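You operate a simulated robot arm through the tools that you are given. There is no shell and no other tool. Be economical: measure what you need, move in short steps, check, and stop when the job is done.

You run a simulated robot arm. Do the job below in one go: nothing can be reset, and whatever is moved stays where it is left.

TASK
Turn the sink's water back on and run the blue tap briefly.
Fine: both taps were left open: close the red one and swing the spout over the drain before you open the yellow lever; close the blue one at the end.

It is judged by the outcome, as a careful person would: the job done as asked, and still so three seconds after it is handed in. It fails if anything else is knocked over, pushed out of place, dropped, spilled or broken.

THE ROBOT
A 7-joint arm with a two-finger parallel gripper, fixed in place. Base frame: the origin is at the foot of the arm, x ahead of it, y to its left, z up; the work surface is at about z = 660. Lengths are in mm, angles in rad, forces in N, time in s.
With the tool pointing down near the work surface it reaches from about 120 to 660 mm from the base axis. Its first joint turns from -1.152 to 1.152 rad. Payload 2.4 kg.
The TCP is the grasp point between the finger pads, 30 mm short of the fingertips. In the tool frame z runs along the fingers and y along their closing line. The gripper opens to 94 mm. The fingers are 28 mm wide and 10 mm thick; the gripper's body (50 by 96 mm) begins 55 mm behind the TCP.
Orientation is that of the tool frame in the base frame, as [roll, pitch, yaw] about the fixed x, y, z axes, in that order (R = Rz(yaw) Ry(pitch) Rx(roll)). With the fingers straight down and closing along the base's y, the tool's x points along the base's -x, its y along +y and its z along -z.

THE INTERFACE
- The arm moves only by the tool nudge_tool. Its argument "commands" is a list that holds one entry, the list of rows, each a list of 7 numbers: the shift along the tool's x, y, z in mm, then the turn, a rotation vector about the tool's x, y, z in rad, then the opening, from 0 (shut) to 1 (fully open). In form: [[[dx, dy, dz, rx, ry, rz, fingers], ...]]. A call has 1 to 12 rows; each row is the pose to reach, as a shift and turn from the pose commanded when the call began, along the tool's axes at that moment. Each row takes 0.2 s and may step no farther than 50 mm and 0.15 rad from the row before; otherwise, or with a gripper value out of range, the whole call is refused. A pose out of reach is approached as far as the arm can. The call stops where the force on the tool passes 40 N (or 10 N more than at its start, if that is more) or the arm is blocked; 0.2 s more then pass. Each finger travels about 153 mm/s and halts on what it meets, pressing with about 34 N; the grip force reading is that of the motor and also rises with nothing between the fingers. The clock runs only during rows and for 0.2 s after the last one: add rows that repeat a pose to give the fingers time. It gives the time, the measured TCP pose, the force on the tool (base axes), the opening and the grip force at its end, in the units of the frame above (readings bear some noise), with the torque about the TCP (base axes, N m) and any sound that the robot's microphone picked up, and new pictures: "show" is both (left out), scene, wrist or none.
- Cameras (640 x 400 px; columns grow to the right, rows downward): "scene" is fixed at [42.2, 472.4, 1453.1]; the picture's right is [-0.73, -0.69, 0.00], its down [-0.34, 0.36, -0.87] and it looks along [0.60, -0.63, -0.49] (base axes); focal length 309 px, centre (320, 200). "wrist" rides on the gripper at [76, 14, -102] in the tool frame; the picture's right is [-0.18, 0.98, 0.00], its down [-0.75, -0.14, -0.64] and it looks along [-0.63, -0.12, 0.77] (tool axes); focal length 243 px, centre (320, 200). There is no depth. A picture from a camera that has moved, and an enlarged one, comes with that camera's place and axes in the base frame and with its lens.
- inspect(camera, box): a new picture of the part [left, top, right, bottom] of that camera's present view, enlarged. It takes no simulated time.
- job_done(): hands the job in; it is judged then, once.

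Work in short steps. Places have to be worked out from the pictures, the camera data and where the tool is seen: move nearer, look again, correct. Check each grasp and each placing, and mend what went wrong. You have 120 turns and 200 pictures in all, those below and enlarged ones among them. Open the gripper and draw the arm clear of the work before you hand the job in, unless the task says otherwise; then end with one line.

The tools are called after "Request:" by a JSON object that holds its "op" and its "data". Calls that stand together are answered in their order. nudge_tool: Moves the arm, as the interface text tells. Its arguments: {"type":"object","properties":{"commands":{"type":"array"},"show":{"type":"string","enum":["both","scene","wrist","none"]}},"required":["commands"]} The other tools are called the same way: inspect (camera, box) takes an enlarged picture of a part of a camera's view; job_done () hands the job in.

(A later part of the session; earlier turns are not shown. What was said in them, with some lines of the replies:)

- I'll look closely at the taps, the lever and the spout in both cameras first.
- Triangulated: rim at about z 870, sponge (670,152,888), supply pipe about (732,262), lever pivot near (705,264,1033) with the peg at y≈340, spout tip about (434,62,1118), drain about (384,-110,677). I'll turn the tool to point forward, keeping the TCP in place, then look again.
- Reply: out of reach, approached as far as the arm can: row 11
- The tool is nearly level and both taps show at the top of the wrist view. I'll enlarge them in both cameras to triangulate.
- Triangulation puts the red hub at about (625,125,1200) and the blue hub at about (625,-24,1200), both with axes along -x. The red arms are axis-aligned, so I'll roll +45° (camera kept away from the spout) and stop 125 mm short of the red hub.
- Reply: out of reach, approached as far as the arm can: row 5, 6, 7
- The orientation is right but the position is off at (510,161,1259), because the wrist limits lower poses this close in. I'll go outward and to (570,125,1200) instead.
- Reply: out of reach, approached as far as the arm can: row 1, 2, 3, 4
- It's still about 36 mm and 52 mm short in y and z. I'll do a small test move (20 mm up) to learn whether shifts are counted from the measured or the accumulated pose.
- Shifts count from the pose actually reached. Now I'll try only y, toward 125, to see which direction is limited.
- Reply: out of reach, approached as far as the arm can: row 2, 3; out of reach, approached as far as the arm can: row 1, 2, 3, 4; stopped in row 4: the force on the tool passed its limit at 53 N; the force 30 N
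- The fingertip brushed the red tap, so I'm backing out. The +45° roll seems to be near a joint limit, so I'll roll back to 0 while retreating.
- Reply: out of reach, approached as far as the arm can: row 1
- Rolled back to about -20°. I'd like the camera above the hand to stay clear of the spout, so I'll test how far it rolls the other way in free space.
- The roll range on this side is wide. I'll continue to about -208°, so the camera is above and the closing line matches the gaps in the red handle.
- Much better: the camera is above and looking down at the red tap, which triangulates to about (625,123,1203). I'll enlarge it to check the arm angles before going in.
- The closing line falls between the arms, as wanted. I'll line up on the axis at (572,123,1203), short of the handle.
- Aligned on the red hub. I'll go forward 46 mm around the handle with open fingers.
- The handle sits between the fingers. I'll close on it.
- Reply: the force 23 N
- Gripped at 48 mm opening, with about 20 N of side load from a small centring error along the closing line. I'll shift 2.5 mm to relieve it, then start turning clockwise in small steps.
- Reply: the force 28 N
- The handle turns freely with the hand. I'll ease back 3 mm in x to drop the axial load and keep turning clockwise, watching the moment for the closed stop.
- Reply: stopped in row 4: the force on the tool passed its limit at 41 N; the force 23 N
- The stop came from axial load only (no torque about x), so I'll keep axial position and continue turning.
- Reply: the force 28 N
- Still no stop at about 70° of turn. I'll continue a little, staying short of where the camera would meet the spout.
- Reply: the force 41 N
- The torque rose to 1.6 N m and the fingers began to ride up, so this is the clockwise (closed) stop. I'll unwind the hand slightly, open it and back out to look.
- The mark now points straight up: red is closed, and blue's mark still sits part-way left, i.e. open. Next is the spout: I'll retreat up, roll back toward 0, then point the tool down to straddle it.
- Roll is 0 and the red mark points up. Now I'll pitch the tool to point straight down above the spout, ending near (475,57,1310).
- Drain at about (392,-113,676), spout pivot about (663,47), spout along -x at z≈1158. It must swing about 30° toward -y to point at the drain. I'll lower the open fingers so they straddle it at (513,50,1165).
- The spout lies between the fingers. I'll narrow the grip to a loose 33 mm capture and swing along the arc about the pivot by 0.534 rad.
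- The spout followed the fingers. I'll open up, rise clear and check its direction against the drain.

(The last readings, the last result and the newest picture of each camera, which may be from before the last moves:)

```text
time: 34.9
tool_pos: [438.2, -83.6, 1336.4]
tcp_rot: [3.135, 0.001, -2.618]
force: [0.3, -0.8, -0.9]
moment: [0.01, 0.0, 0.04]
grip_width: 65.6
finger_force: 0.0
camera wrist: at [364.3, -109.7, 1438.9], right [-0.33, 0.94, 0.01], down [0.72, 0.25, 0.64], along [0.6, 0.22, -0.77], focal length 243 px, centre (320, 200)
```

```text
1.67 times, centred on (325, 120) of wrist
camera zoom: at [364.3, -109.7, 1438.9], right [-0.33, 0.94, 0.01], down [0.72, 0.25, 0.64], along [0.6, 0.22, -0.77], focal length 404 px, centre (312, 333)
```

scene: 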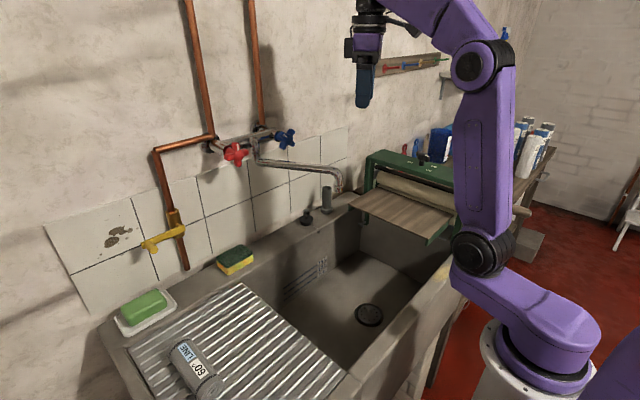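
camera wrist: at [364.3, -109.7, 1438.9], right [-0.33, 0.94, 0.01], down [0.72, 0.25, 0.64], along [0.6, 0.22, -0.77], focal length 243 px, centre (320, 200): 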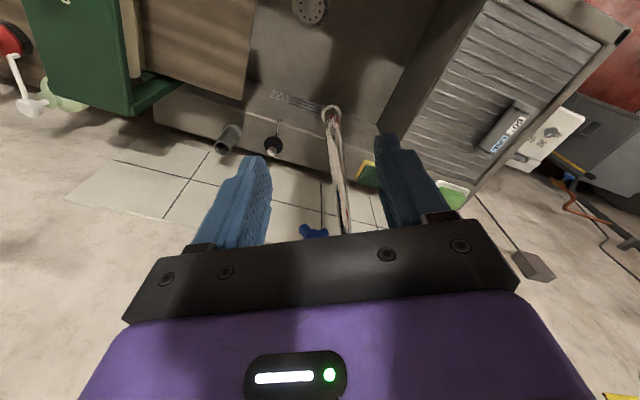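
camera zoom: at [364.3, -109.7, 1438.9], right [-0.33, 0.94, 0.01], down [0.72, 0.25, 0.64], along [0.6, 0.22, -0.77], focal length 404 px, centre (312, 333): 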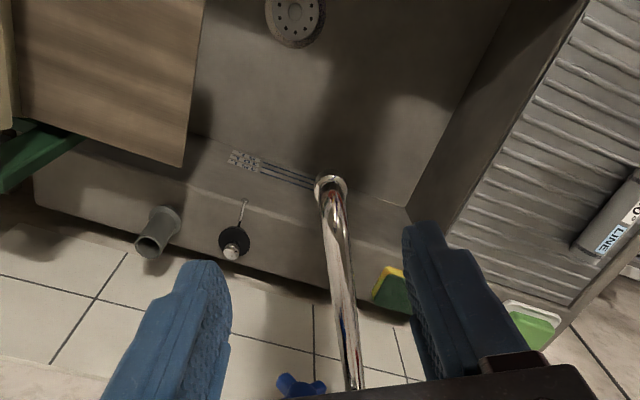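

Drain at (390,-118); the spout lags at about 28° while the drain direction is 31°. I'll go back down over it and push about 8 mm further along the arc.

Request:
{"op": "nudge_tool", "data": {"commands": [[[-40, 0, 20, 0, 0, 0, 0.7], [-80, 0, 50, 0, 0, 0, 0.7], [-110, 0, 90, 0, 0, 0, 0.7], [-110, 0, 130, 0, 0, 0, 0.7], [-110, 0, 170, 0, 0, 0, 0.7], [-110, 0, 170, 0, 0, 0, 0.35], [-110, 0, 170, 0, 0, 0, 0.35], [-110.5, -4, 170, 0, 0, -0.03, 0.35], [-111, -8, 170, 0, 0, -0.06, 0.35], [-111, -8, 170, 0, 0, -0.06, 0.35]]], "show": "none"}}

Request:
{"op": "nudge_tool", "data": {"commands": [[[0, 0, 0, 0, 0, 0, 0.7], [0, 0, 0, 0, 0, 0, 0.7], [0, 0, -40, 0, 0, 0, 0.7], [0, 0, -80, 0, 0, 0, 0.7], [30, 0, -120, 0, 0, 0, 0.7], [70, 0, -150, 0, 0, 0, 0.7], [110, 0, -170, 0, 0, 0, 0.7], [110, 0, -170, 0, 0, 0, 0.7]]], "show": "none"}}

Request:
{"op": "inspect", "data": {"camera": "wrist", "box": [230, 0, 420, 240]}}

Request:
{"op": "inspect", "data": {"camera": "scene", "box": [220, 110, 420, 340]}}

```text
time: 37.1
tool_pos: [539.2, -32.6, 1166.0]
tcp_rot: [3.134, 0.003, -2.56]
force: [-1.1, -0.2, -0.2]
moment: [0.01, 0.01, 0.0]
grip_width: 33.4
finger_force: 0.2
```

```text
time: 38.9
tool_pos: [445.9, -93.0, 1335.9]
tcp_rot: [3.135, 0.001, -2.559]
force: [1.0, 0.2, -0.3]
moment: [0.02, -0.03, 0.01]
grip_width: 65.5
finger_force: 0.0
```

```text
1.67 times, centred on (325, 120) of wrist
camera zoom: at [374.7, -125.4, 1437.3], right [-0.39, 0.92, 0.01], down [0.71, 0.29, 0.64], along [0.59, 0.25, -0.77], focal length 404 px, centre (312, 333)
```

zoom: 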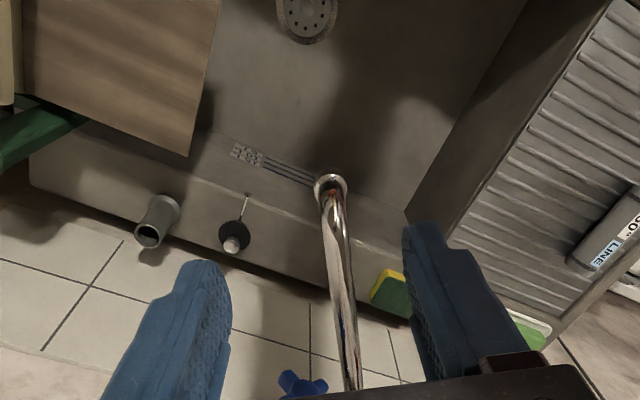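

```text
1.74 times, centred on (320, 225) of scene
camera zoom: at [42.2, 472.4, 1453.1], right [-0.73, -0.69, 0.0], down [-0.34, 0.36, -0.87], along [0.6, -0.63, -0.49], focal length 538 px, centre (320, 156)
```

zoom: 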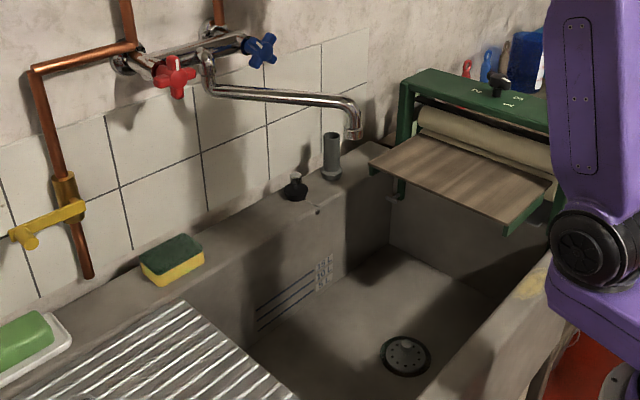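

The spout tip is now at about (475,-67), 31° and aligned toward the drain. Next is the lever: I'll square the tool up and move to the left, ready to pitch forward.

Request:
{"op": "nudge_tool", "data": {"commands": [[[-27, 37, 0, 0, 0, 0.12, 1], [-54, 75, 0, 0, 0, 0.24, 1], [-81, 112, 0, 0, 0, 0.36, 1], [-108, 150, 0, 0, 0, 0.48, 1], [-135, 187, 0, 0, 0, 0.582, 1], [-135, 187, 0, 0, 0, 0.582, 1]]], "show": "none"}}

Request:
{"op": "nudge_tool", "data": {"commands": [[[0, 7, 0, 0, -0.143, 0, 1], [0, 14, 0, 0, -0.286, 0, 1], [0, 21, 0, 0, -0.429, 0, 1], [0, 28, 0, 0, -0.571, 0, 1], [0, 35, 0, 0, -0.714, 0, 1], [0, 42, 0, 0, -0.857, 0, 1], [0, 49, 0, 0, -1.0, 0, 1], [0, 56, 0, 0, -1.142, 0, 1], [0, 63, 10, 0, -1.285, 0, 1], [0, 70, 20, 0, -1.428, 0, 1], [-30, 77, 30, 0, -1.571, 0, 1]]], "show": "scene"}}

```text
time: 40.3
tool_pos: [447.3, 133.1, 1335.5]
tcp_rot: [3.135, 0.0, -3.141]
force: [0.1, 0.5, -0.5]
moment: [-0.01, 0.0, 0.02]
grip_width: 94.1
finger_force: 0.0
out of reach, approached as far as the arm can: row 5, 6
```

```text
time: 42.7
tool_pos: [477.7, 211.2, 1305.4]
tcp_rot: [1.696, 1.565, 1.695]
force: [-1.2, -0.3, 0.2]
moment: [0.01, 0.0, -0.01]
grip_width: 93.8
finger_force: 0.0
```

scene: 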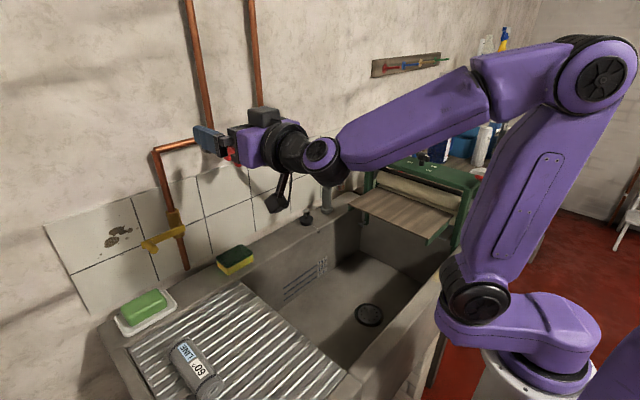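

Level and forward. Now I'll roll to -90° (closing line vertical) while shifting left and down toward the lever's height.

Request:
{"op": "nudge_tool", "data": {"commands": [[[0, 0, 0, 0, 0, -0.143, 1], [0, 0, 0, 0, 0, -0.286, 1], [0, 10, 0, 0, 0, -0.429, 1], [10, 20, 0, 0, 0, -0.571, 1], [20, 35, 0, 0, 0, -0.714, 1], [30, 50, 0, 0, 0, -0.857, 1], [45, 65, 0, 0, 0, -1.0, 1], [60, 80, 0, 0, 0, -1.142, 1], [75, 95, 0, 0, 0, -1.285, 1], [90, 110, 10, 0, 0, -1.428, 1], [105, 125, 20, 0, 0, -1.571, 1], [105, 125, 20, 0, 0, -1.571, 1]]], "show": "both"}}

```text
time: 45.3
tool_pos: [496.5, 336.0, 1201.7]
tcp_rot: [-1.57, 0.006, -1.569]
force: [-0.6, 0.3, -0.4]
moment: [0.0, -0.03, 0.01]
grip_width: 94.0
finger_force: 0.0
camera wrist: at [392.9, 259.6, 1186.9], right [0.0, 0.19, -0.98], down [-0.64, 0.75, 0.15], along [0.77, 0.63, 0.12], focal length 243 px, centre (320, 200)
```

scene: 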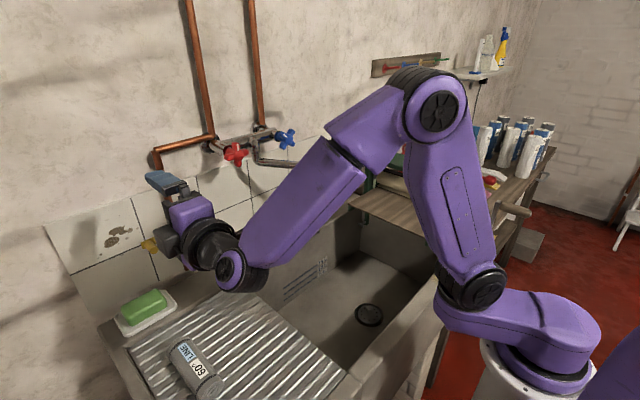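
wrist: 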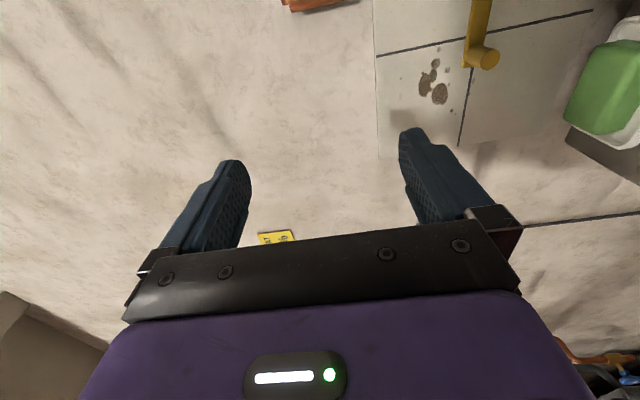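

The peg's end triangulates to (672,340,1034). I'll descend to its height, staying at TCP x≈560.

Request:
{"op": "nudge_tool", "data": {"commands": [[[-1, 40, 10, 0, 0, 0, 1], [-2, 80, 20, 0, 0, 0, 1], [-3, 120, 40, 0, 0, 0, 1], [-4, 150, 55, 0, 0, 0, 1], [-4, 168, 64, 0, 0, 0, 1], [-4, 168, 64, 0, 0, 0, 1]]], "show": "both"}}

```text
time: 46.7
tool_pos: [559.0, 341.0, 1034.9]
tcp_rot: [-1.571, 0.007, -1.571]
force: [-0.3, 0.3, 0.0]
moment: [0.02, -0.01, -0.01]
grip_width: 93.6
finger_force: 0.1
camera wrist: at [457.0, 264.4, 1019.5], right [0.0, 0.19, -0.98], down [-0.64, 0.75, 0.15], along [0.77, 0.63, 0.12], focal length 243 px, centre (320, 200)
```

scene: 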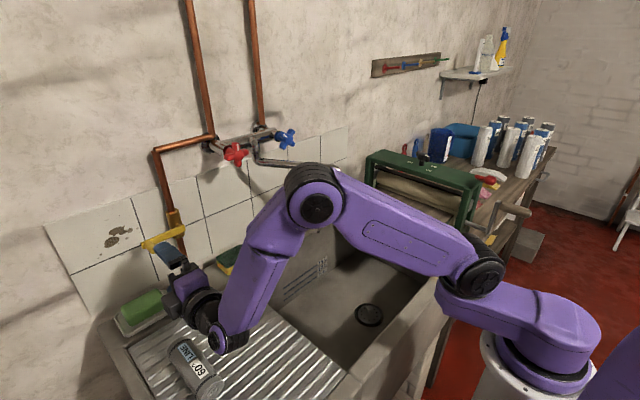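
wrist: 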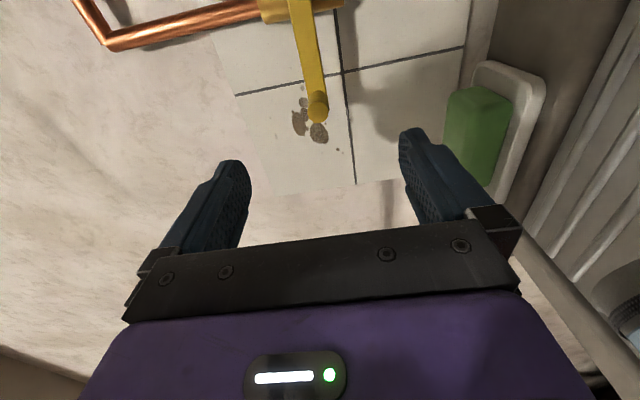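

Aligned with the peg (336,1034), which is about 30 mm long. I'll advance 98 mm so the open fingers go above and below it.

Request:
{"op": "nudge_tool", "data": {"commands": [[[2, 0, 30, 0, 0, 0, 1], [4, 0, 60, 0, 0, 0, 1], [4, 0, 85, 0, 0, 0, 1], [4, 0, 98, 0, 0, 0, 1], [4, 0, 98, 0, 0, 0, 1]]], "show": "both"}}

```text
time: 47.9
tool_pos: [658.7, 337.3, 1032.8]
tcp_rot: [-1.573, 0.007, -1.569]
force: [0.3, 0.5, 0.3]
moment: [0.01, 0.02, -0.01]
grip_width: 94.1
finger_force: 0.0
camera wrist: at [555.7, 261.0, 1019.5], right [0.0, 0.19, -0.98], down [-0.64, 0.75, 0.15], along [0.77, 0.63, 0.12], focal length 243 px, centre (320, 200)
```

scene: 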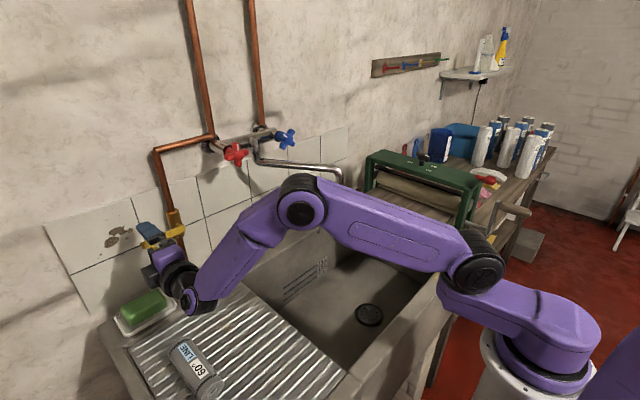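
wrist: 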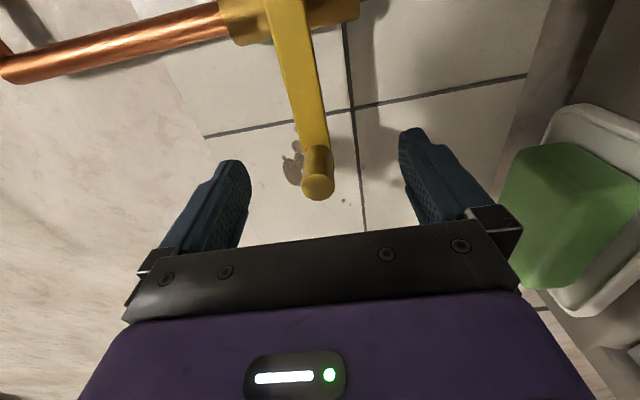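

The peg sits between the fingers. I'll close on it.

Request:
{"op": "nudge_tool", "data": {"commands": [[[0, 0, 0, 0, 0, 0, 0.7], [0, 0, 0, 0, 0, 0, 0.4], [0, 0, 0, 0, 0, 0, 0.2], [0, 0, 0, 0, 0, 0, 0.12], [0, 0, 0, 0, 0, 0, 0.12]]], "show": "wrist"}}

```text
time: 49.1
tool_pos: [658.6, 337.3, 1034.2]
tcp_rot: [-1.571, 0.007, -1.569]
force: [-0.4, -0.7, 4.9]
moment: [-0.05, 0.03, -0.09]
grip_width: 17.1
finger_force: 45.3
camera wrist: at [555.5, 261.1, 1020.0], right [0.0, 0.19, -0.98], down [-0.64, 0.75, 0.15], along [0.77, 0.63, 0.12], focal length 243 px, centre (320, 200)
```

wrist: 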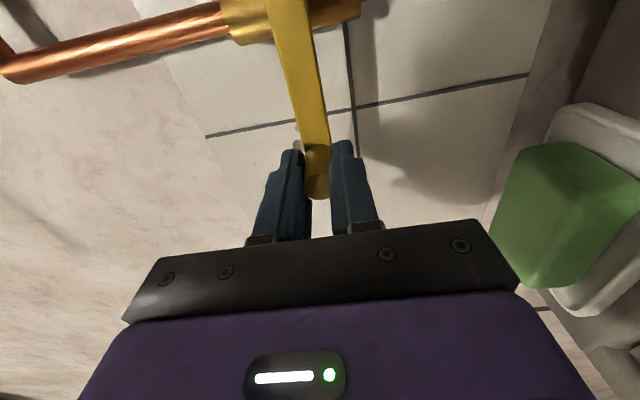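

Firmly gripped (17 mm peg), pivot about (264,1034), lever radius about 73 mm. I'll test turning it downward (counterclockwise) by 0.2 rad.

Request:
{"op": "nudge_tool", "data": {"commands": [[[0.1, 3.7, 0, 0, 0, -0.05, 0.12], [0.4, 7.3, 0, 0, 0, -0.1, 0.12], [0.8, 11, 0, 0, 0, -0.15, 0.12], [1.5, 14.6, 0, 0, 0, -0.2, 0.12]]], "show": "wrist"}}

```text
time: 49.9
tool_pos: [658.7, 337.6, 1033.6]
tcp_rot: [-1.549, -0.117, -1.578]
force: [-15.5, -7.1, 9.2]
moment: [-0.07, 0.93, -0.66]
grip_width: 17.8
finger_force: 45.3
stopped in row 3: the force on the tool passed its limit at 41 N (the readings are from after the stop); the commanded pose is now the measured one
camera wrist: at [555.7, 259.9, 1026.9], right [0.02, 0.07, -1.0], down [-0.64, 0.77, 0.04], along [0.77, 0.64, 0.06], focal length 243 px, centre (320, 200)
```

wrist: 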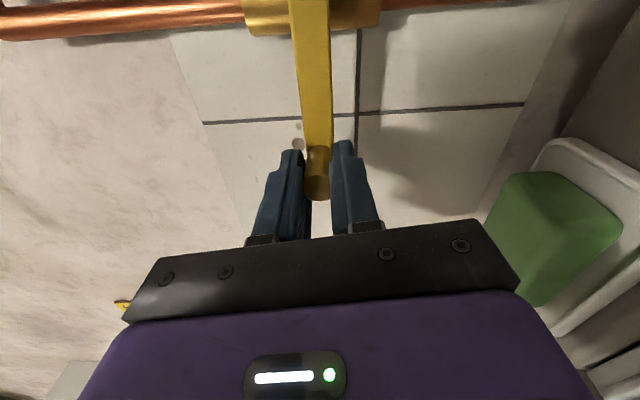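

Downward is blocked: that's the closed stop, and the lever didn't move. It opens upward, so I'll follow the arc up the first 0.4 rad.

Request:
{"op": "nudge_tool", "data": {"commands": [[[0.5, -3.6, 0, 0, 0, 0.05, 0.12], [1.3, -7.2, 0, 0, 0, 0.1, 0.12], [3.2, -14.3, 0, 0, 0, 0.2, 0.12], [5.9, -21.2, 0, 0, 0, 0.3, 0.12], [9.2, -27.7, 0, 0, 0, 0.4, 0.12]]], "show": "wrist"}}

```text
time: 51.1
tool_pos: [659.4, 332.6, 1061.8]
tcp_rot: [-1.552, 0.281, -1.564]
force: [3.5, 5.7, 2.2]
moment: [-0.03, 1.3, -0.45]
grip_width: 17.5
finger_force: 45.0
camera wrist: at [556.9, 262.8, 1024.9], right [0.02, 0.45, -0.89], down [-0.65, 0.68, 0.33], along [0.76, 0.57, 0.3], focal length 243 px, centre (320, 200)
```

wrist: 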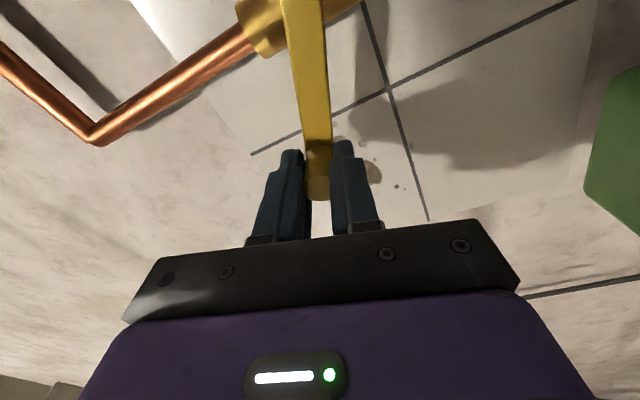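

Upward works. I'll continue the arc to vertical.

Request:
{"op": "nudge_tool", "data": {"commands": [[[2.1, -10.8, 0, 0, 0, 0.13, 0.12], [5.9, -21.2, 0, 0, 0, 0.26, 0.12], [11.1, -30.9, 0, 0, 0, 0.39, 0.12], [17.7, -39.7, 0, 0, 0, 0.52, 0.12], [25.5, -47.4, 0, 0, 0, 0.65, 0.12], [34.4, -53.9, 0, 0, 0, 0.78, 0.12], [44.2, -59, 0, 0, 0, 0.9, 0.12], [52.6, -61.9, 0, 0, 0, 0.95, 0.12], [52.6, -61.9, 0, 0, 0, 0.95, 0.12]]], "show": "both"}}

```text
time: 53.1
tool_pos: [657.6, 263.1, 1110.5]
tcp_rot: [-1.49, 1.234, -1.495]
force: [1.5, 2.0, 23.2]
moment: [0.07, -0.55, 0.83]
grip_width: 17.5
finger_force: 44.6
camera wrist: at [557.5, 252.1, 1030.8], right [0.01, 0.99, -0.15], down [-0.66, 0.12, 0.74], along [0.75, 0.09, 0.66], focal length 243 px, centre (320, 200)
```

scene: 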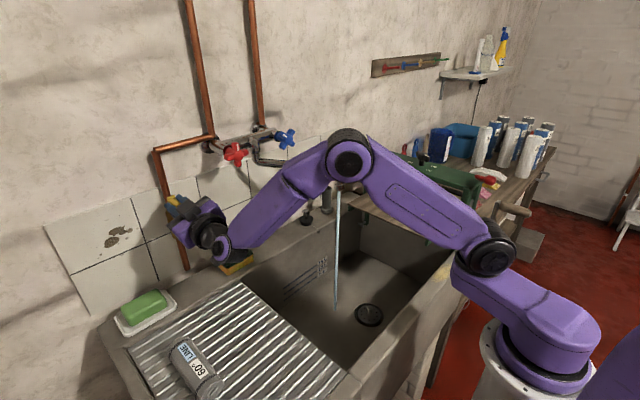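
wrist: 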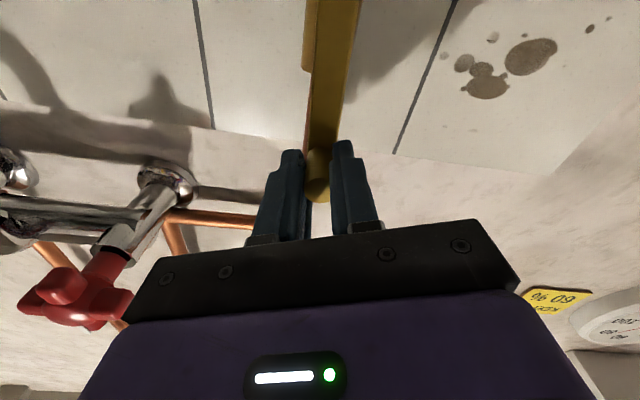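

Water runs from the spout into the basin and the lever is vertical. I'll nudge it 3 mm more to make sure it's fully open.

Request:
{"op": "nudge_tool", "data": {"commands": [[[0, -1.5, 0, 0, 0, 0, 0.12], [0, -3, 0, 0, 0, 0, 0.12], [0, -3, 0, 0, 0, 0, 0.12]]], "show": "none"}}

Request:
{"op": "inspect", "data": {"camera": "scene", "box": [260, 130, 440, 350]}}

```text
time: 53.9
tool_pos: [657.7, 261.4, 1109.5]
tcp_rot: [-1.495, 1.232, -1.503]
force: [2.2, 1.1, 20.8]
moment: [0.09, -0.58, 0.76]
grip_width: 17.8
finger_force: 44.6
```

```text
1.82 times, centred on (350, 240) of scene
camera zoom: at [41.9, 472.3, 1453.2], right [-0.73, -0.69, 0.0], down [-0.34, 0.36, -0.87], along [0.6, -0.63, -0.49], focal length 562 px, centre (266, 127)
```

zoom: 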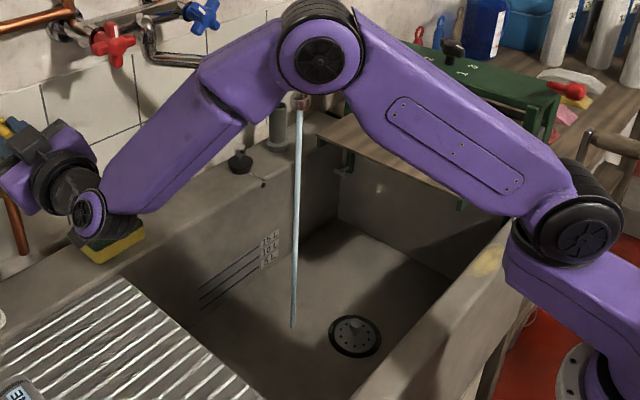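

It's at its stop, and the stream falls into the basin beside the drain. I'll release the peg and back straight out.

Request:
{"op": "nudge_tool", "data": {"commands": [[[0, 0, 0, 0, 0, 0, 0.3], [0, 0, 0, 0, 0, 0, 0.45], [0, 0, 0, 0, 0, 0, 0.45], [0, 0, -40, 0, 0, 0, 0.45], [0, 0, -80, 0, 0, 0, 0.45], [0, 0, -120, 0, 0, 0, 0.45], [0, 0, -120, 0, 0, 0, 0.45]]], "show": "both"}}

```text
time: 55.5
tool_pos: [538.9, 261.0, 1105.0]
tcp_rot: [-1.514, 1.23, -1.518]
force: [1.2, -0.1, 0.4]
moment: [-0.02, 0.02, 0.01]
grip_width: 42.4
finger_force: 0.0
camera wrist: at [436.7, 248.8, 1026.3], right [0.0, 0.99, -0.15], down [-0.66, 0.12, 0.75], along [0.75, 0.1, 0.65], focal length 243 px, centre (320, 200)
```

scene: 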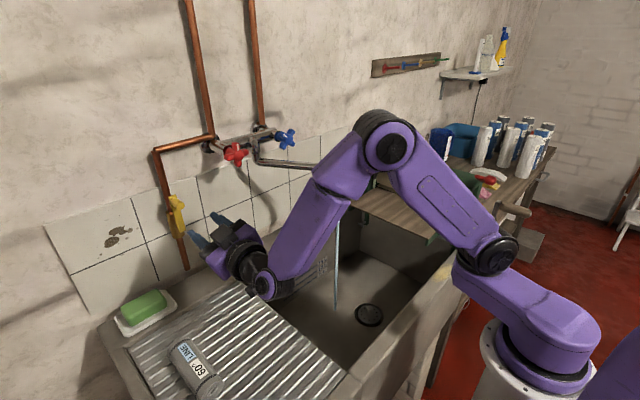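
wrist: 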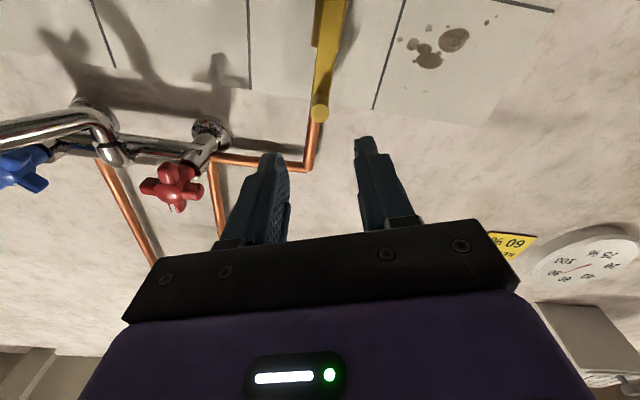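

The lever stands upright along the pipe, so the supply is on. Now I'll rise and roll back toward the camera-up orientation for the blue tap.

Request:
{"op": "nudge_tool", "data": {"commands": [[[-15, -5, -5, 0, 0, 0, 1], [-35, -10, -10, 0, 0, -0.06, 1], [-60, -22, -20, 0, 0, -0.2, 1], [-85, -40, -30, 0, 0, -0.34, 1], [-110, -60, -30, 0, 0, -0.48, 1], [-126, -80, -30, 0, 0, -0.62, 1], [-126, -95, -30, 0, 0, -0.76, 1], [-126, -107, -30, 0, 0, -0.9, 1], [-126, -107, -30, 0, 0, -1.04, 1], [-126, -107, -30, 0, 0, -1.18, 1], [-126, -107, -30, 0, 0, -1.32, 1], [-126, -107, -30, 0, 0, -1.46, 1]]], "show": "none"}}

Request:
{"op": "nudge_tool", "data": {"commands": [[[0, 0, 0, 0, 0, -0.14, 1], [0, 0, 0, 0, 0, -0.28, 1], [0, 0, 0, 0, 0, -0.42, 1], [0, 0, 0, 0, 0, -0.56, 1], [0, 0, 0, 0, 0, -0.7, 1], [0, 0, 0, 0, 0, -0.84, 1], [0, 0, 0, 0, 0, -0.98, 1], [0, 0, 0, 0, 0, -1.12, 1], [0, 0, 0, 0, 0, -1.26, 1], [0, 0, 0, 0, 0, -1.34, 1]]], "show": "wrist"}}

```text
time: 58.1
tool_pos: [505.7, 203.8, 1259.2]
tcp_rot: [-1.551, -0.232, -1.575]
force: [-0.5, -0.8, -0.4]
moment: [0.01, 0.0, -0.02]
grip_width: 94.1
finger_force: 0.1
```

```text
time: 60.3
tool_pos: [505.3, 202.4, 1258.5]
tcp_rot: [0.036, -1.551, 3.104]
force: [0.4, -0.2, 0.0]
moment: [0.0, -0.02, -0.04]
grip_width: 94.0
finger_force: 0.0
camera wrist: at [400.8, 187.6, 1333.4], right [0.0, -0.98, -0.18], down [-0.63, 0.14, -0.77], along [0.78, 0.12, -0.62], focal length 243 px, centre (320, 200)
```

wrist: 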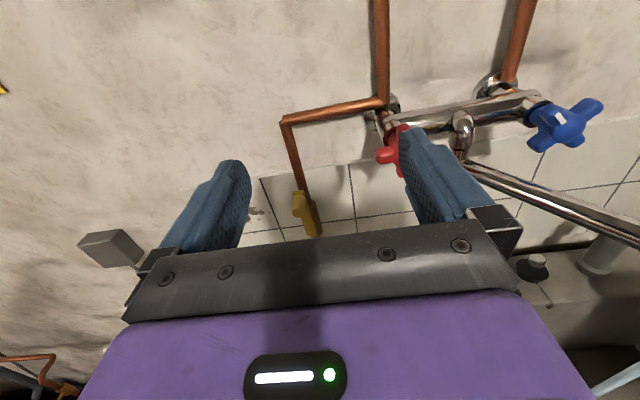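

Camera-up at roll 180°. I'll slide across to in front of the blue tap, still above it.

Request:
{"op": "nudge_tool", "data": {"commands": [[[0, 45, 0, 0, 0, 0, 1], [0, 90, 0, 0, 0, 0, 1], [0, 135, 0, 0, 0, 0, 1], [0, 180, 0, 0, 0, 0, 1], [0, 226, 0, 0, 0, 0, 1], [0, 226, 0, 0, 0, 0, 1]]], "show": "both"}}

Request:
{"op": "inspect", "data": {"camera": "wrist", "box": [240, 100, 420, 230]}}

```text
time: 61.7
tool_pos: [503.2, -23.9, 1257.3]
tcp_rot: [-0.092, -1.552, -3.05]
force: [0.9, 0.2, 0.3]
moment: [0.0, -0.02, -0.04]
grip_width: 94.2
finger_force: 0.1
camera wrist: at [399.5, -38.3, 1332.3], right [0.0, -0.98, -0.19], down [-0.63, 0.14, -0.77], along [0.78, 0.12, -0.62], focal length 243 px, centre (320, 200)
```

scene: 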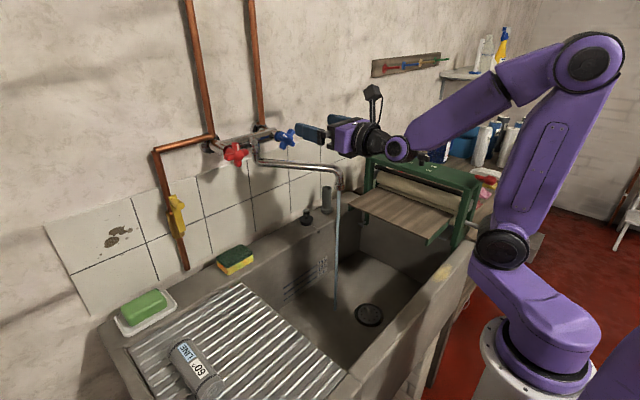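
wrist: 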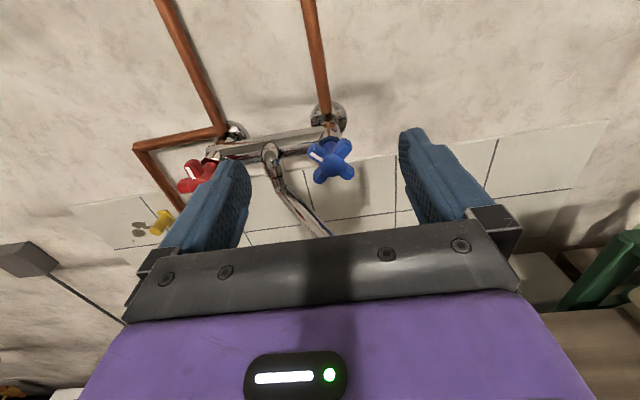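

```text
3.08 times, centred on (330, 165) of wrist
camera zoom: at [399.5, -38.3, 1332.3], right [0.0, -0.98, -0.19], down [-0.63, 0.14, -0.77], along [0.78, 0.12, -0.62], focal length 746 px, centre (289, 308)
```

zoom: 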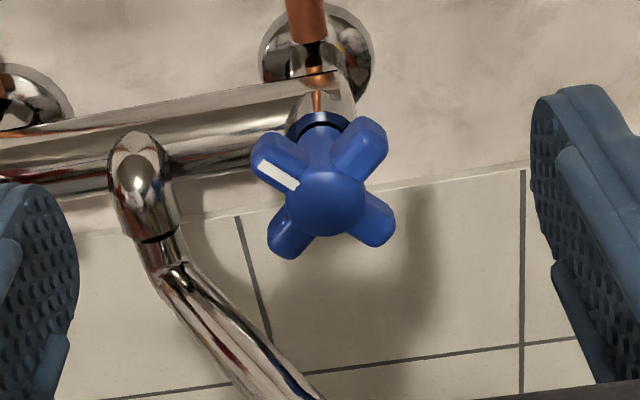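

Gripping blue like red would swing the hand's body into the spout now below it. Blue needs only about 45° clockwise, so I'll push its marked arm from the +y side with closed fingers, hand held high. First step: line up at (575,32,1230).

Request:
{"op": "nudge_tool", "data": {"commands": [[[0, -28, 0, 0, 0, 0, 0.5], [-14, -56, 20, 0, 0, 0, 0], [-27, -56, 45, 0, 0, 0, 0], [-27, -56, 72, 0, 0, 0, 0], [-27, -56, 72, 0, 0, 0, 0]]], "show": "wrist"}}

Request:
{"op": "inspect", "data": {"camera": "scene", "box": [210, 100, 370, 200]}}

```text
time: 62.9
tool_pos: [577.2, 32.1, 1231.4]
tcp_rot: [-0.074, -1.553, -3.067]
force: [-0.4, 0.7, 0.2]
moment: [0.0, 0.02, -0.04]
grip_width: 0.0
finger_force: 32.8
camera wrist: at [472.6, 18.0, 1306.6], right [0.0, -0.98, -0.19], down [-0.63, 0.14, -0.77], along [0.78, 0.12, -0.62], focal length 243 px, centre (320, 200)
```

wrist: 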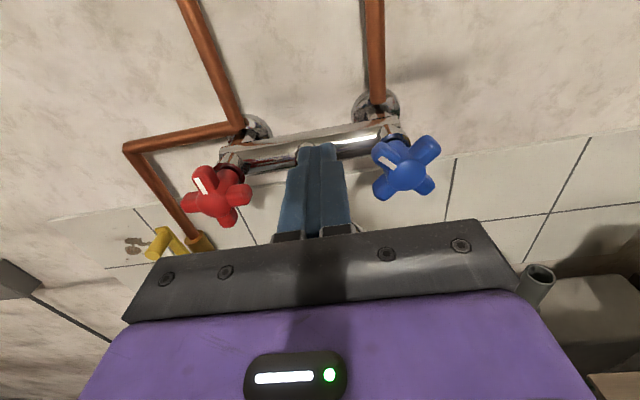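

```text
4.00 times, centred on (290, 150) of scene
camera zoom: at [42.2, 472.4, 1453.1], right [-0.73, -0.69, 0.0], down [-0.34, 0.36, -0.87], along [0.6, -0.63, -0.49], focal length 1237 px, centre (440, 400)
```

zoom: 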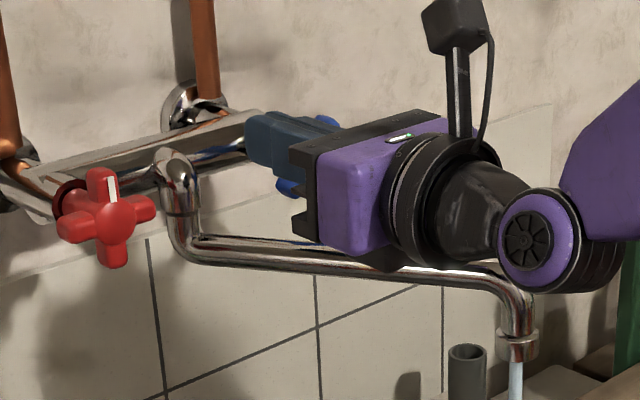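

Clear of the spout, and red's mark is vertical. I'll advance 35 mm so the fingertips are level with the blue arms.

Request:
{"op": "nudge_tool", "data": {"commands": [[[0, 0, 12, 0, 0, 0, 0], [0, 0, 24, 0, 0, 0, 0], [0, 0, 35, 0, 0, 0, 0], [0, 0, 35, 0, 0, 0, 0]]], "show": "wrist"}}

Request:
{"op": "inspect", "data": {"camera": "wrist", "box": [250, 100, 470, 250]}}

```text
time: 63.9
tool_pos: [612.1, 33.9, 1234.0]
tcp_rot: [-0.064, -1.552, -3.078]
force: [0.4, -1.2, -0.6]
moment: [-0.03, -0.05, 0.02]
grip_width: 0.0
finger_force: 33.0
camera wrist: at [507.8, 18.7, 1307.4], right [0.0, -0.98, -0.19], down [-0.63, 0.14, -0.77], along [0.78, 0.12, -0.62], focal length 243 px, centre (320, 200)
```

wrist: 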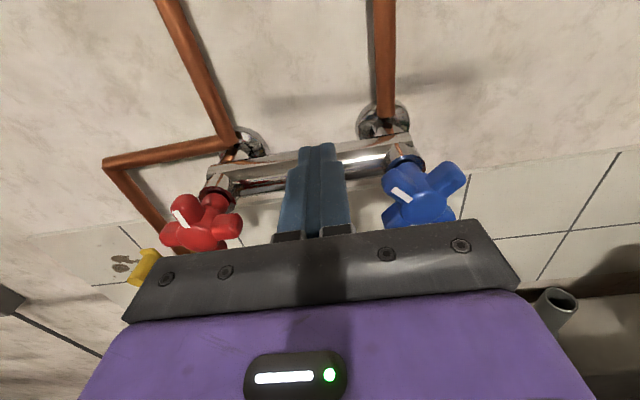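

```text
2.67 times, centred on (360, 175) of wrist
camera zoom: at [507.8, 18.7, 1307.4], right [0.0, -0.98, -0.19], down [-0.63, 0.14, -0.77], along [0.78, 0.12, -0.62], focal length 647 px, centre (213, 267)
```

zoom: 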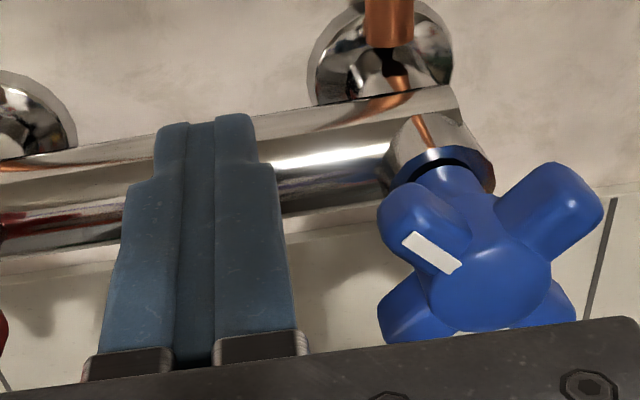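

The fingers are to the left of the marked arm. I'll lower 5 mm for better overlap and push toward -y in small steps.

Request:
{"op": "nudge_tool", "data": {"commands": [[[-5, 0, 0, 0, 0, 0, 0], [-5, 6, 0, 0, 0, 0, 0], [-5, 12, 0, 0, 0, 0, 0], [-5, 18, 0, 0, 0, 0, 0], [-5, 23, 0, 0, 0, 0, 0], [-5, 28, 0, 0, 0, 0, 0]]], "show": "wrist"}}

Request:
{"op": "inspect", "data": {"camera": "wrist", "box": [250, 100, 470, 250]}}

```text
time: 65.3
tool_pos: [612.6, 7.9, 1230.1]
tcp_rot: [-0.005, -1.544, -3.129]
force: [-2.0, 11.9, 6.9]
moment: [0.06, -0.04, 0.1]
grip_width: 0.0
finger_force: 32.9
camera wrist: at [507.7, -7.2, 1303.8], right [0.01, -0.98, -0.18], down [-0.62, 0.14, -0.77], along [0.78, 0.12, -0.61], focal length 243 px, centre (320, 200)
```

wrist: 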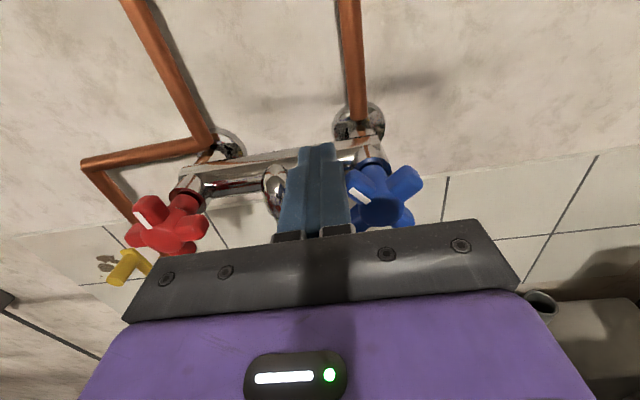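

```text
2.67 times, centred on (360, 175) of wrist
camera zoom: at [507.7, -7.2, 1303.8], right [0.01, -0.98, -0.18], down [-0.62, 0.14, -0.77], along [0.78, 0.12, -0.61], focal length 647 px, centre (213, 267)
```

zoom: 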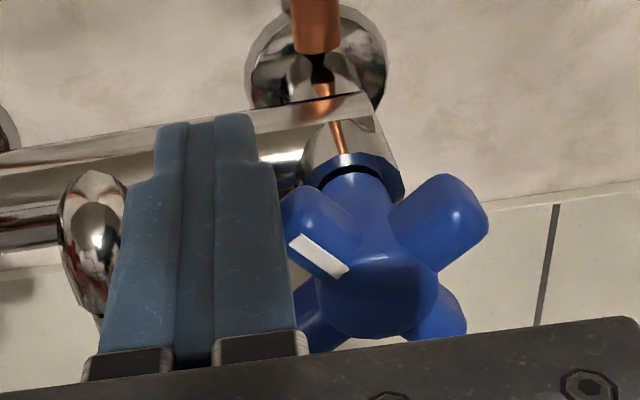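

Contact at about 12 N. I'll keep pushing toward the stop.

Request:
{"op": "nudge_tool", "data": {"commands": [[[0, 3, 0, 0, 0, 0, 0], [0, 6, 0, 0, 0, 0, 0], [0, 9, 0, 0, 0, 0, 0], [0, 12, 0, 0, 0, 0, 0], [0, 15, 0, 0, 0, 0, 0], [0, 18, 0, 0, 0, 0, 0]]], "show": "both"}}

Request:
{"op": "inspect", "data": {"camera": "wrist", "box": [250, 100, 470, 250]}}

```text
time: 66.7
tool_pos: [611.7, -8.7, 1225.2]
tcp_rot: [0.082, -1.562, 3.066]
force: [-0.4, 20.2, -11.4]
moment: [0.36, 0.09, 0.18]
grip_width: 0.0
finger_force: 33.3
camera wrist: at [508.5, -24.3, 1300.3], right [0.01, -0.98, -0.18], down [-0.64, 0.14, -0.76], along [0.77, 0.12, -0.62], focal length 243 px, centre (320, 200)
```

scene: 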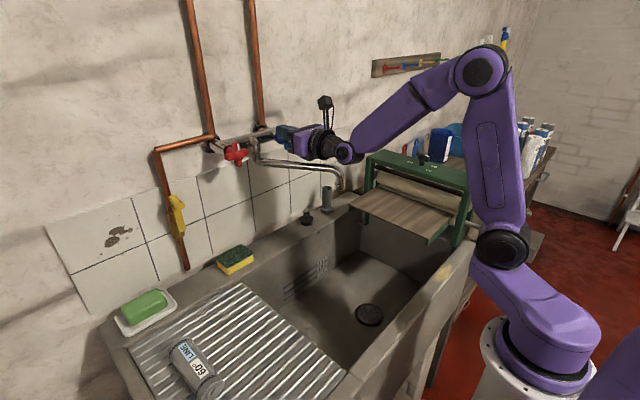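
wrist: 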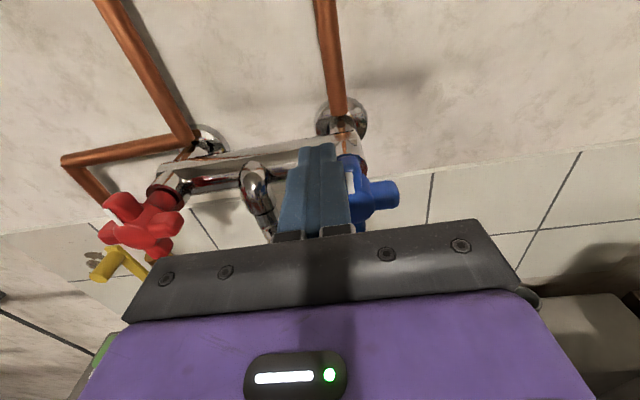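

```text
2.67 times, centred on (360, 175) of wrist
camera zoom: at [508.5, -24.3, 1300.3], right [0.01, -0.98, -0.18], down [-0.64, 0.14, -0.76], along [0.77, 0.12, -0.62], focal length 647 px, centre (213, 267)
```

zoom: 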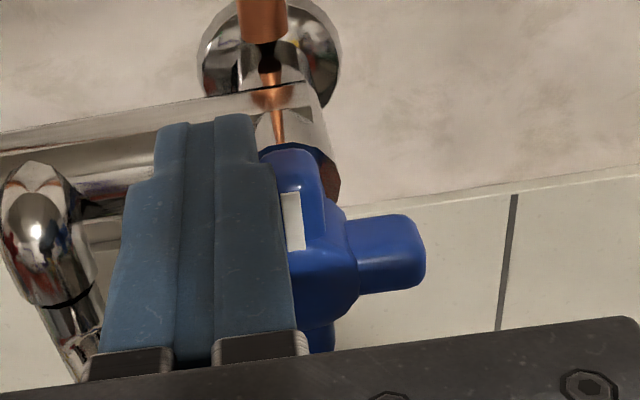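

The stream has stopped and blue's mark is nearly vertical. A few more mm to make sure it's seated on the stop.

Request:
{"op": "nudge_tool", "data": {"commands": [[[2, 1.5, 0, 0, 0, 0, 0], [2, 3, 0, 0, 0, 0, 0], [2, 4.5, 0, 0, 0, 0, 0]]], "show": "none"}}

Request:
{"op": "nudge_tool", "data": {"commands": [[[0, -6, 0, 0, 0, 0, 0], [0, -12, 0, 0, 0, 0, 0], [0, -12, -40, 0, 0, 0, 0], [0, -12, -80, 0, 0, 0, 0], [30, -12, -110, 0, 0, 0, 0], [30, -12, -110, 0, 0, 0, 0]]], "show": "both"}}

Request:
{"op": "inspect", "data": {"camera": "wrist", "box": [230, 110, 430, 240]}}

```text
time: 67.5
tool_pos: [613.0, -8.7, 1225.8]
tcp_rot: [0.374, -1.566, 2.782]
force: [0.5, 29.5, -24.6]
moment: [0.61, 0.2, 0.23]
grip_width: 0.0
finger_force: 33.2
```

```text
time: 68.9
tool_pos: [500.4, -4.7, 1259.9]
tcp_rot: [-0.073, -1.552, -3.07]
force: [0.4, -0.1, -0.8]
moment: [0.0, 0.02, 0.03]
grip_width: 0.0
finger_force: 32.9
camera wrist: at [397.1, -20.3, 1333.7], right [0.0, -0.98, -0.19], down [-0.63, 0.14, -0.77], along [0.78, 0.12, -0.62], focal length 243 px, centre (320, 200)
```

scene: 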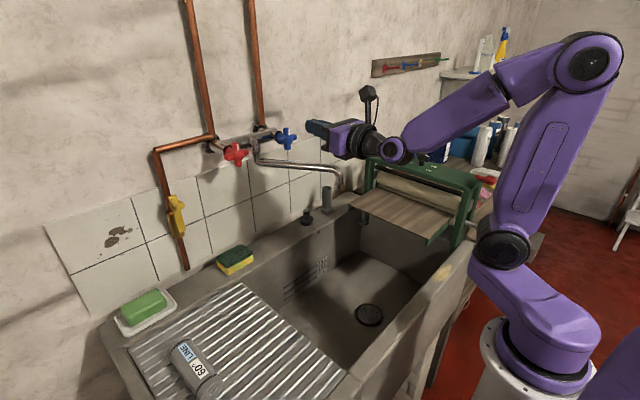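
wrist: 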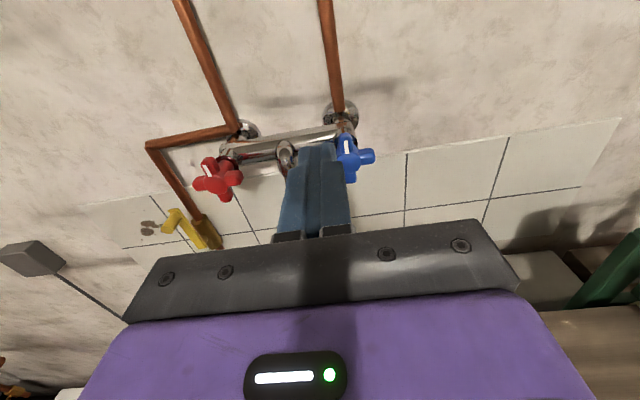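

```text
3.08 times, centred on (330, 175) of wrist
camera zoom: at [397.1, -20.3, 1333.7], right [0.0, -0.98, -0.19], down [-0.63, 0.14, -0.77], along [0.78, 0.12, -0.62], focal length 746 px, centre (289, 277)
```

zoom: 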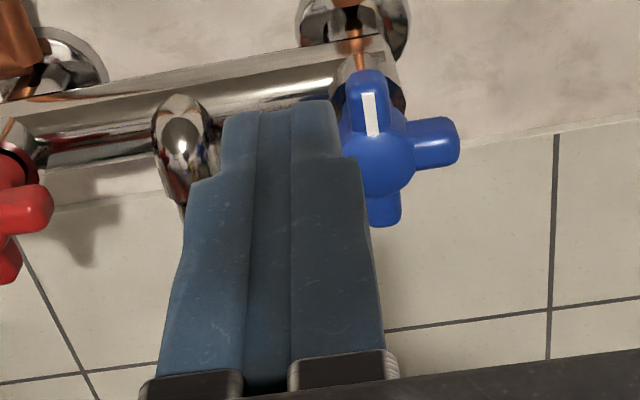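

Blue held firm at 30 N, its mark is up and no water runs. I'll open the gripper, rise away and do a last check.

Request:
{"op": "nudge_tool", "data": {"commands": [[[20, 0, -20, 0, 0, 0, 0.5], [60, 0, -30, 0, 0, 0, 1], [100, 0, -40, 0, 0, 0, 1], [100, 0, -40, 0, 0, 0, 1], [100, 0, -40, 0, 0, 0, 1]]], "show": "none"}}

Request:
{"op": "inspect", "data": {"camera": "scene", "box": [120, 100, 440, 340]}}

Request:
{"op": "inspect", "data": {"camera": "scene", "box": [195, 115, 355, 215]}}

```text
time: 70.1
tool_pos: [458.9, -7.3, 1357.7]
tcp_rot: [-0.084, -1.552, -3.059]
force: [-0.7, -0.2, -0.4]
moment: [-0.01, -0.02, -0.04]
grip_width: 94.1
finger_force: 0.0
```

```text
1.67 times, centred on (280, 220) of scene
camera zoom: at [42.2, 472.4, 1453.1], right [-0.73, -0.69, 0.0], down [-0.34, 0.36, -0.87], along [0.6, -0.63, -0.49], focal length 515 px, centre (387, 167)
```

zoom: 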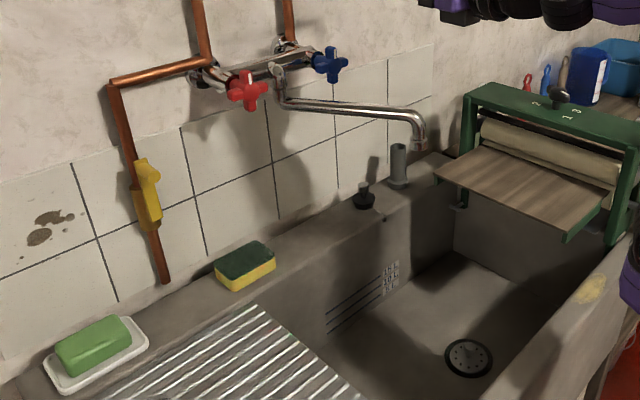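

```text
4.00 times, centred on (275, 165) of scene
camera zoom: at [42.2, 472.4, 1453.1], right [-0.73, -0.69, 0.0], down [-0.34, 0.36, -0.87], along [0.6, -0.63, -0.49], focal length 1237 px, centre (500, 340)
```

zoom: 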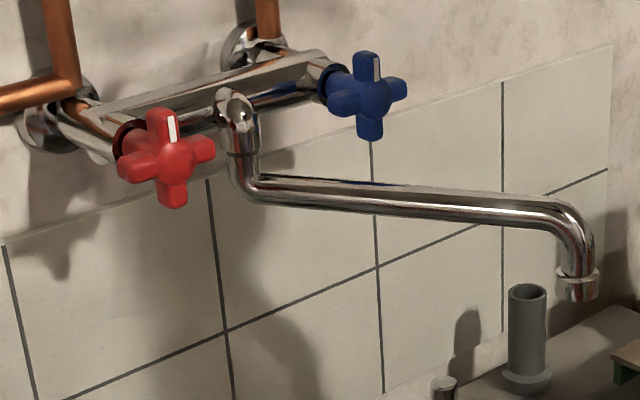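

Both marks point up, the lever stands along the pipe, the spout points at the drain, no water is running and nothing else has moved. The arm is clear with the gripper open, so I'm handing in.

Request:
{"op": "job_done", "data": {}}

```text
The job is handed in.
```

The water supply is back on, the blue tap ran for about 13 seconds into the basin and is closed again, and the red tap is closed; the spout points at the drain, but doesn't reach it, so the stream landed in the basin a little short.
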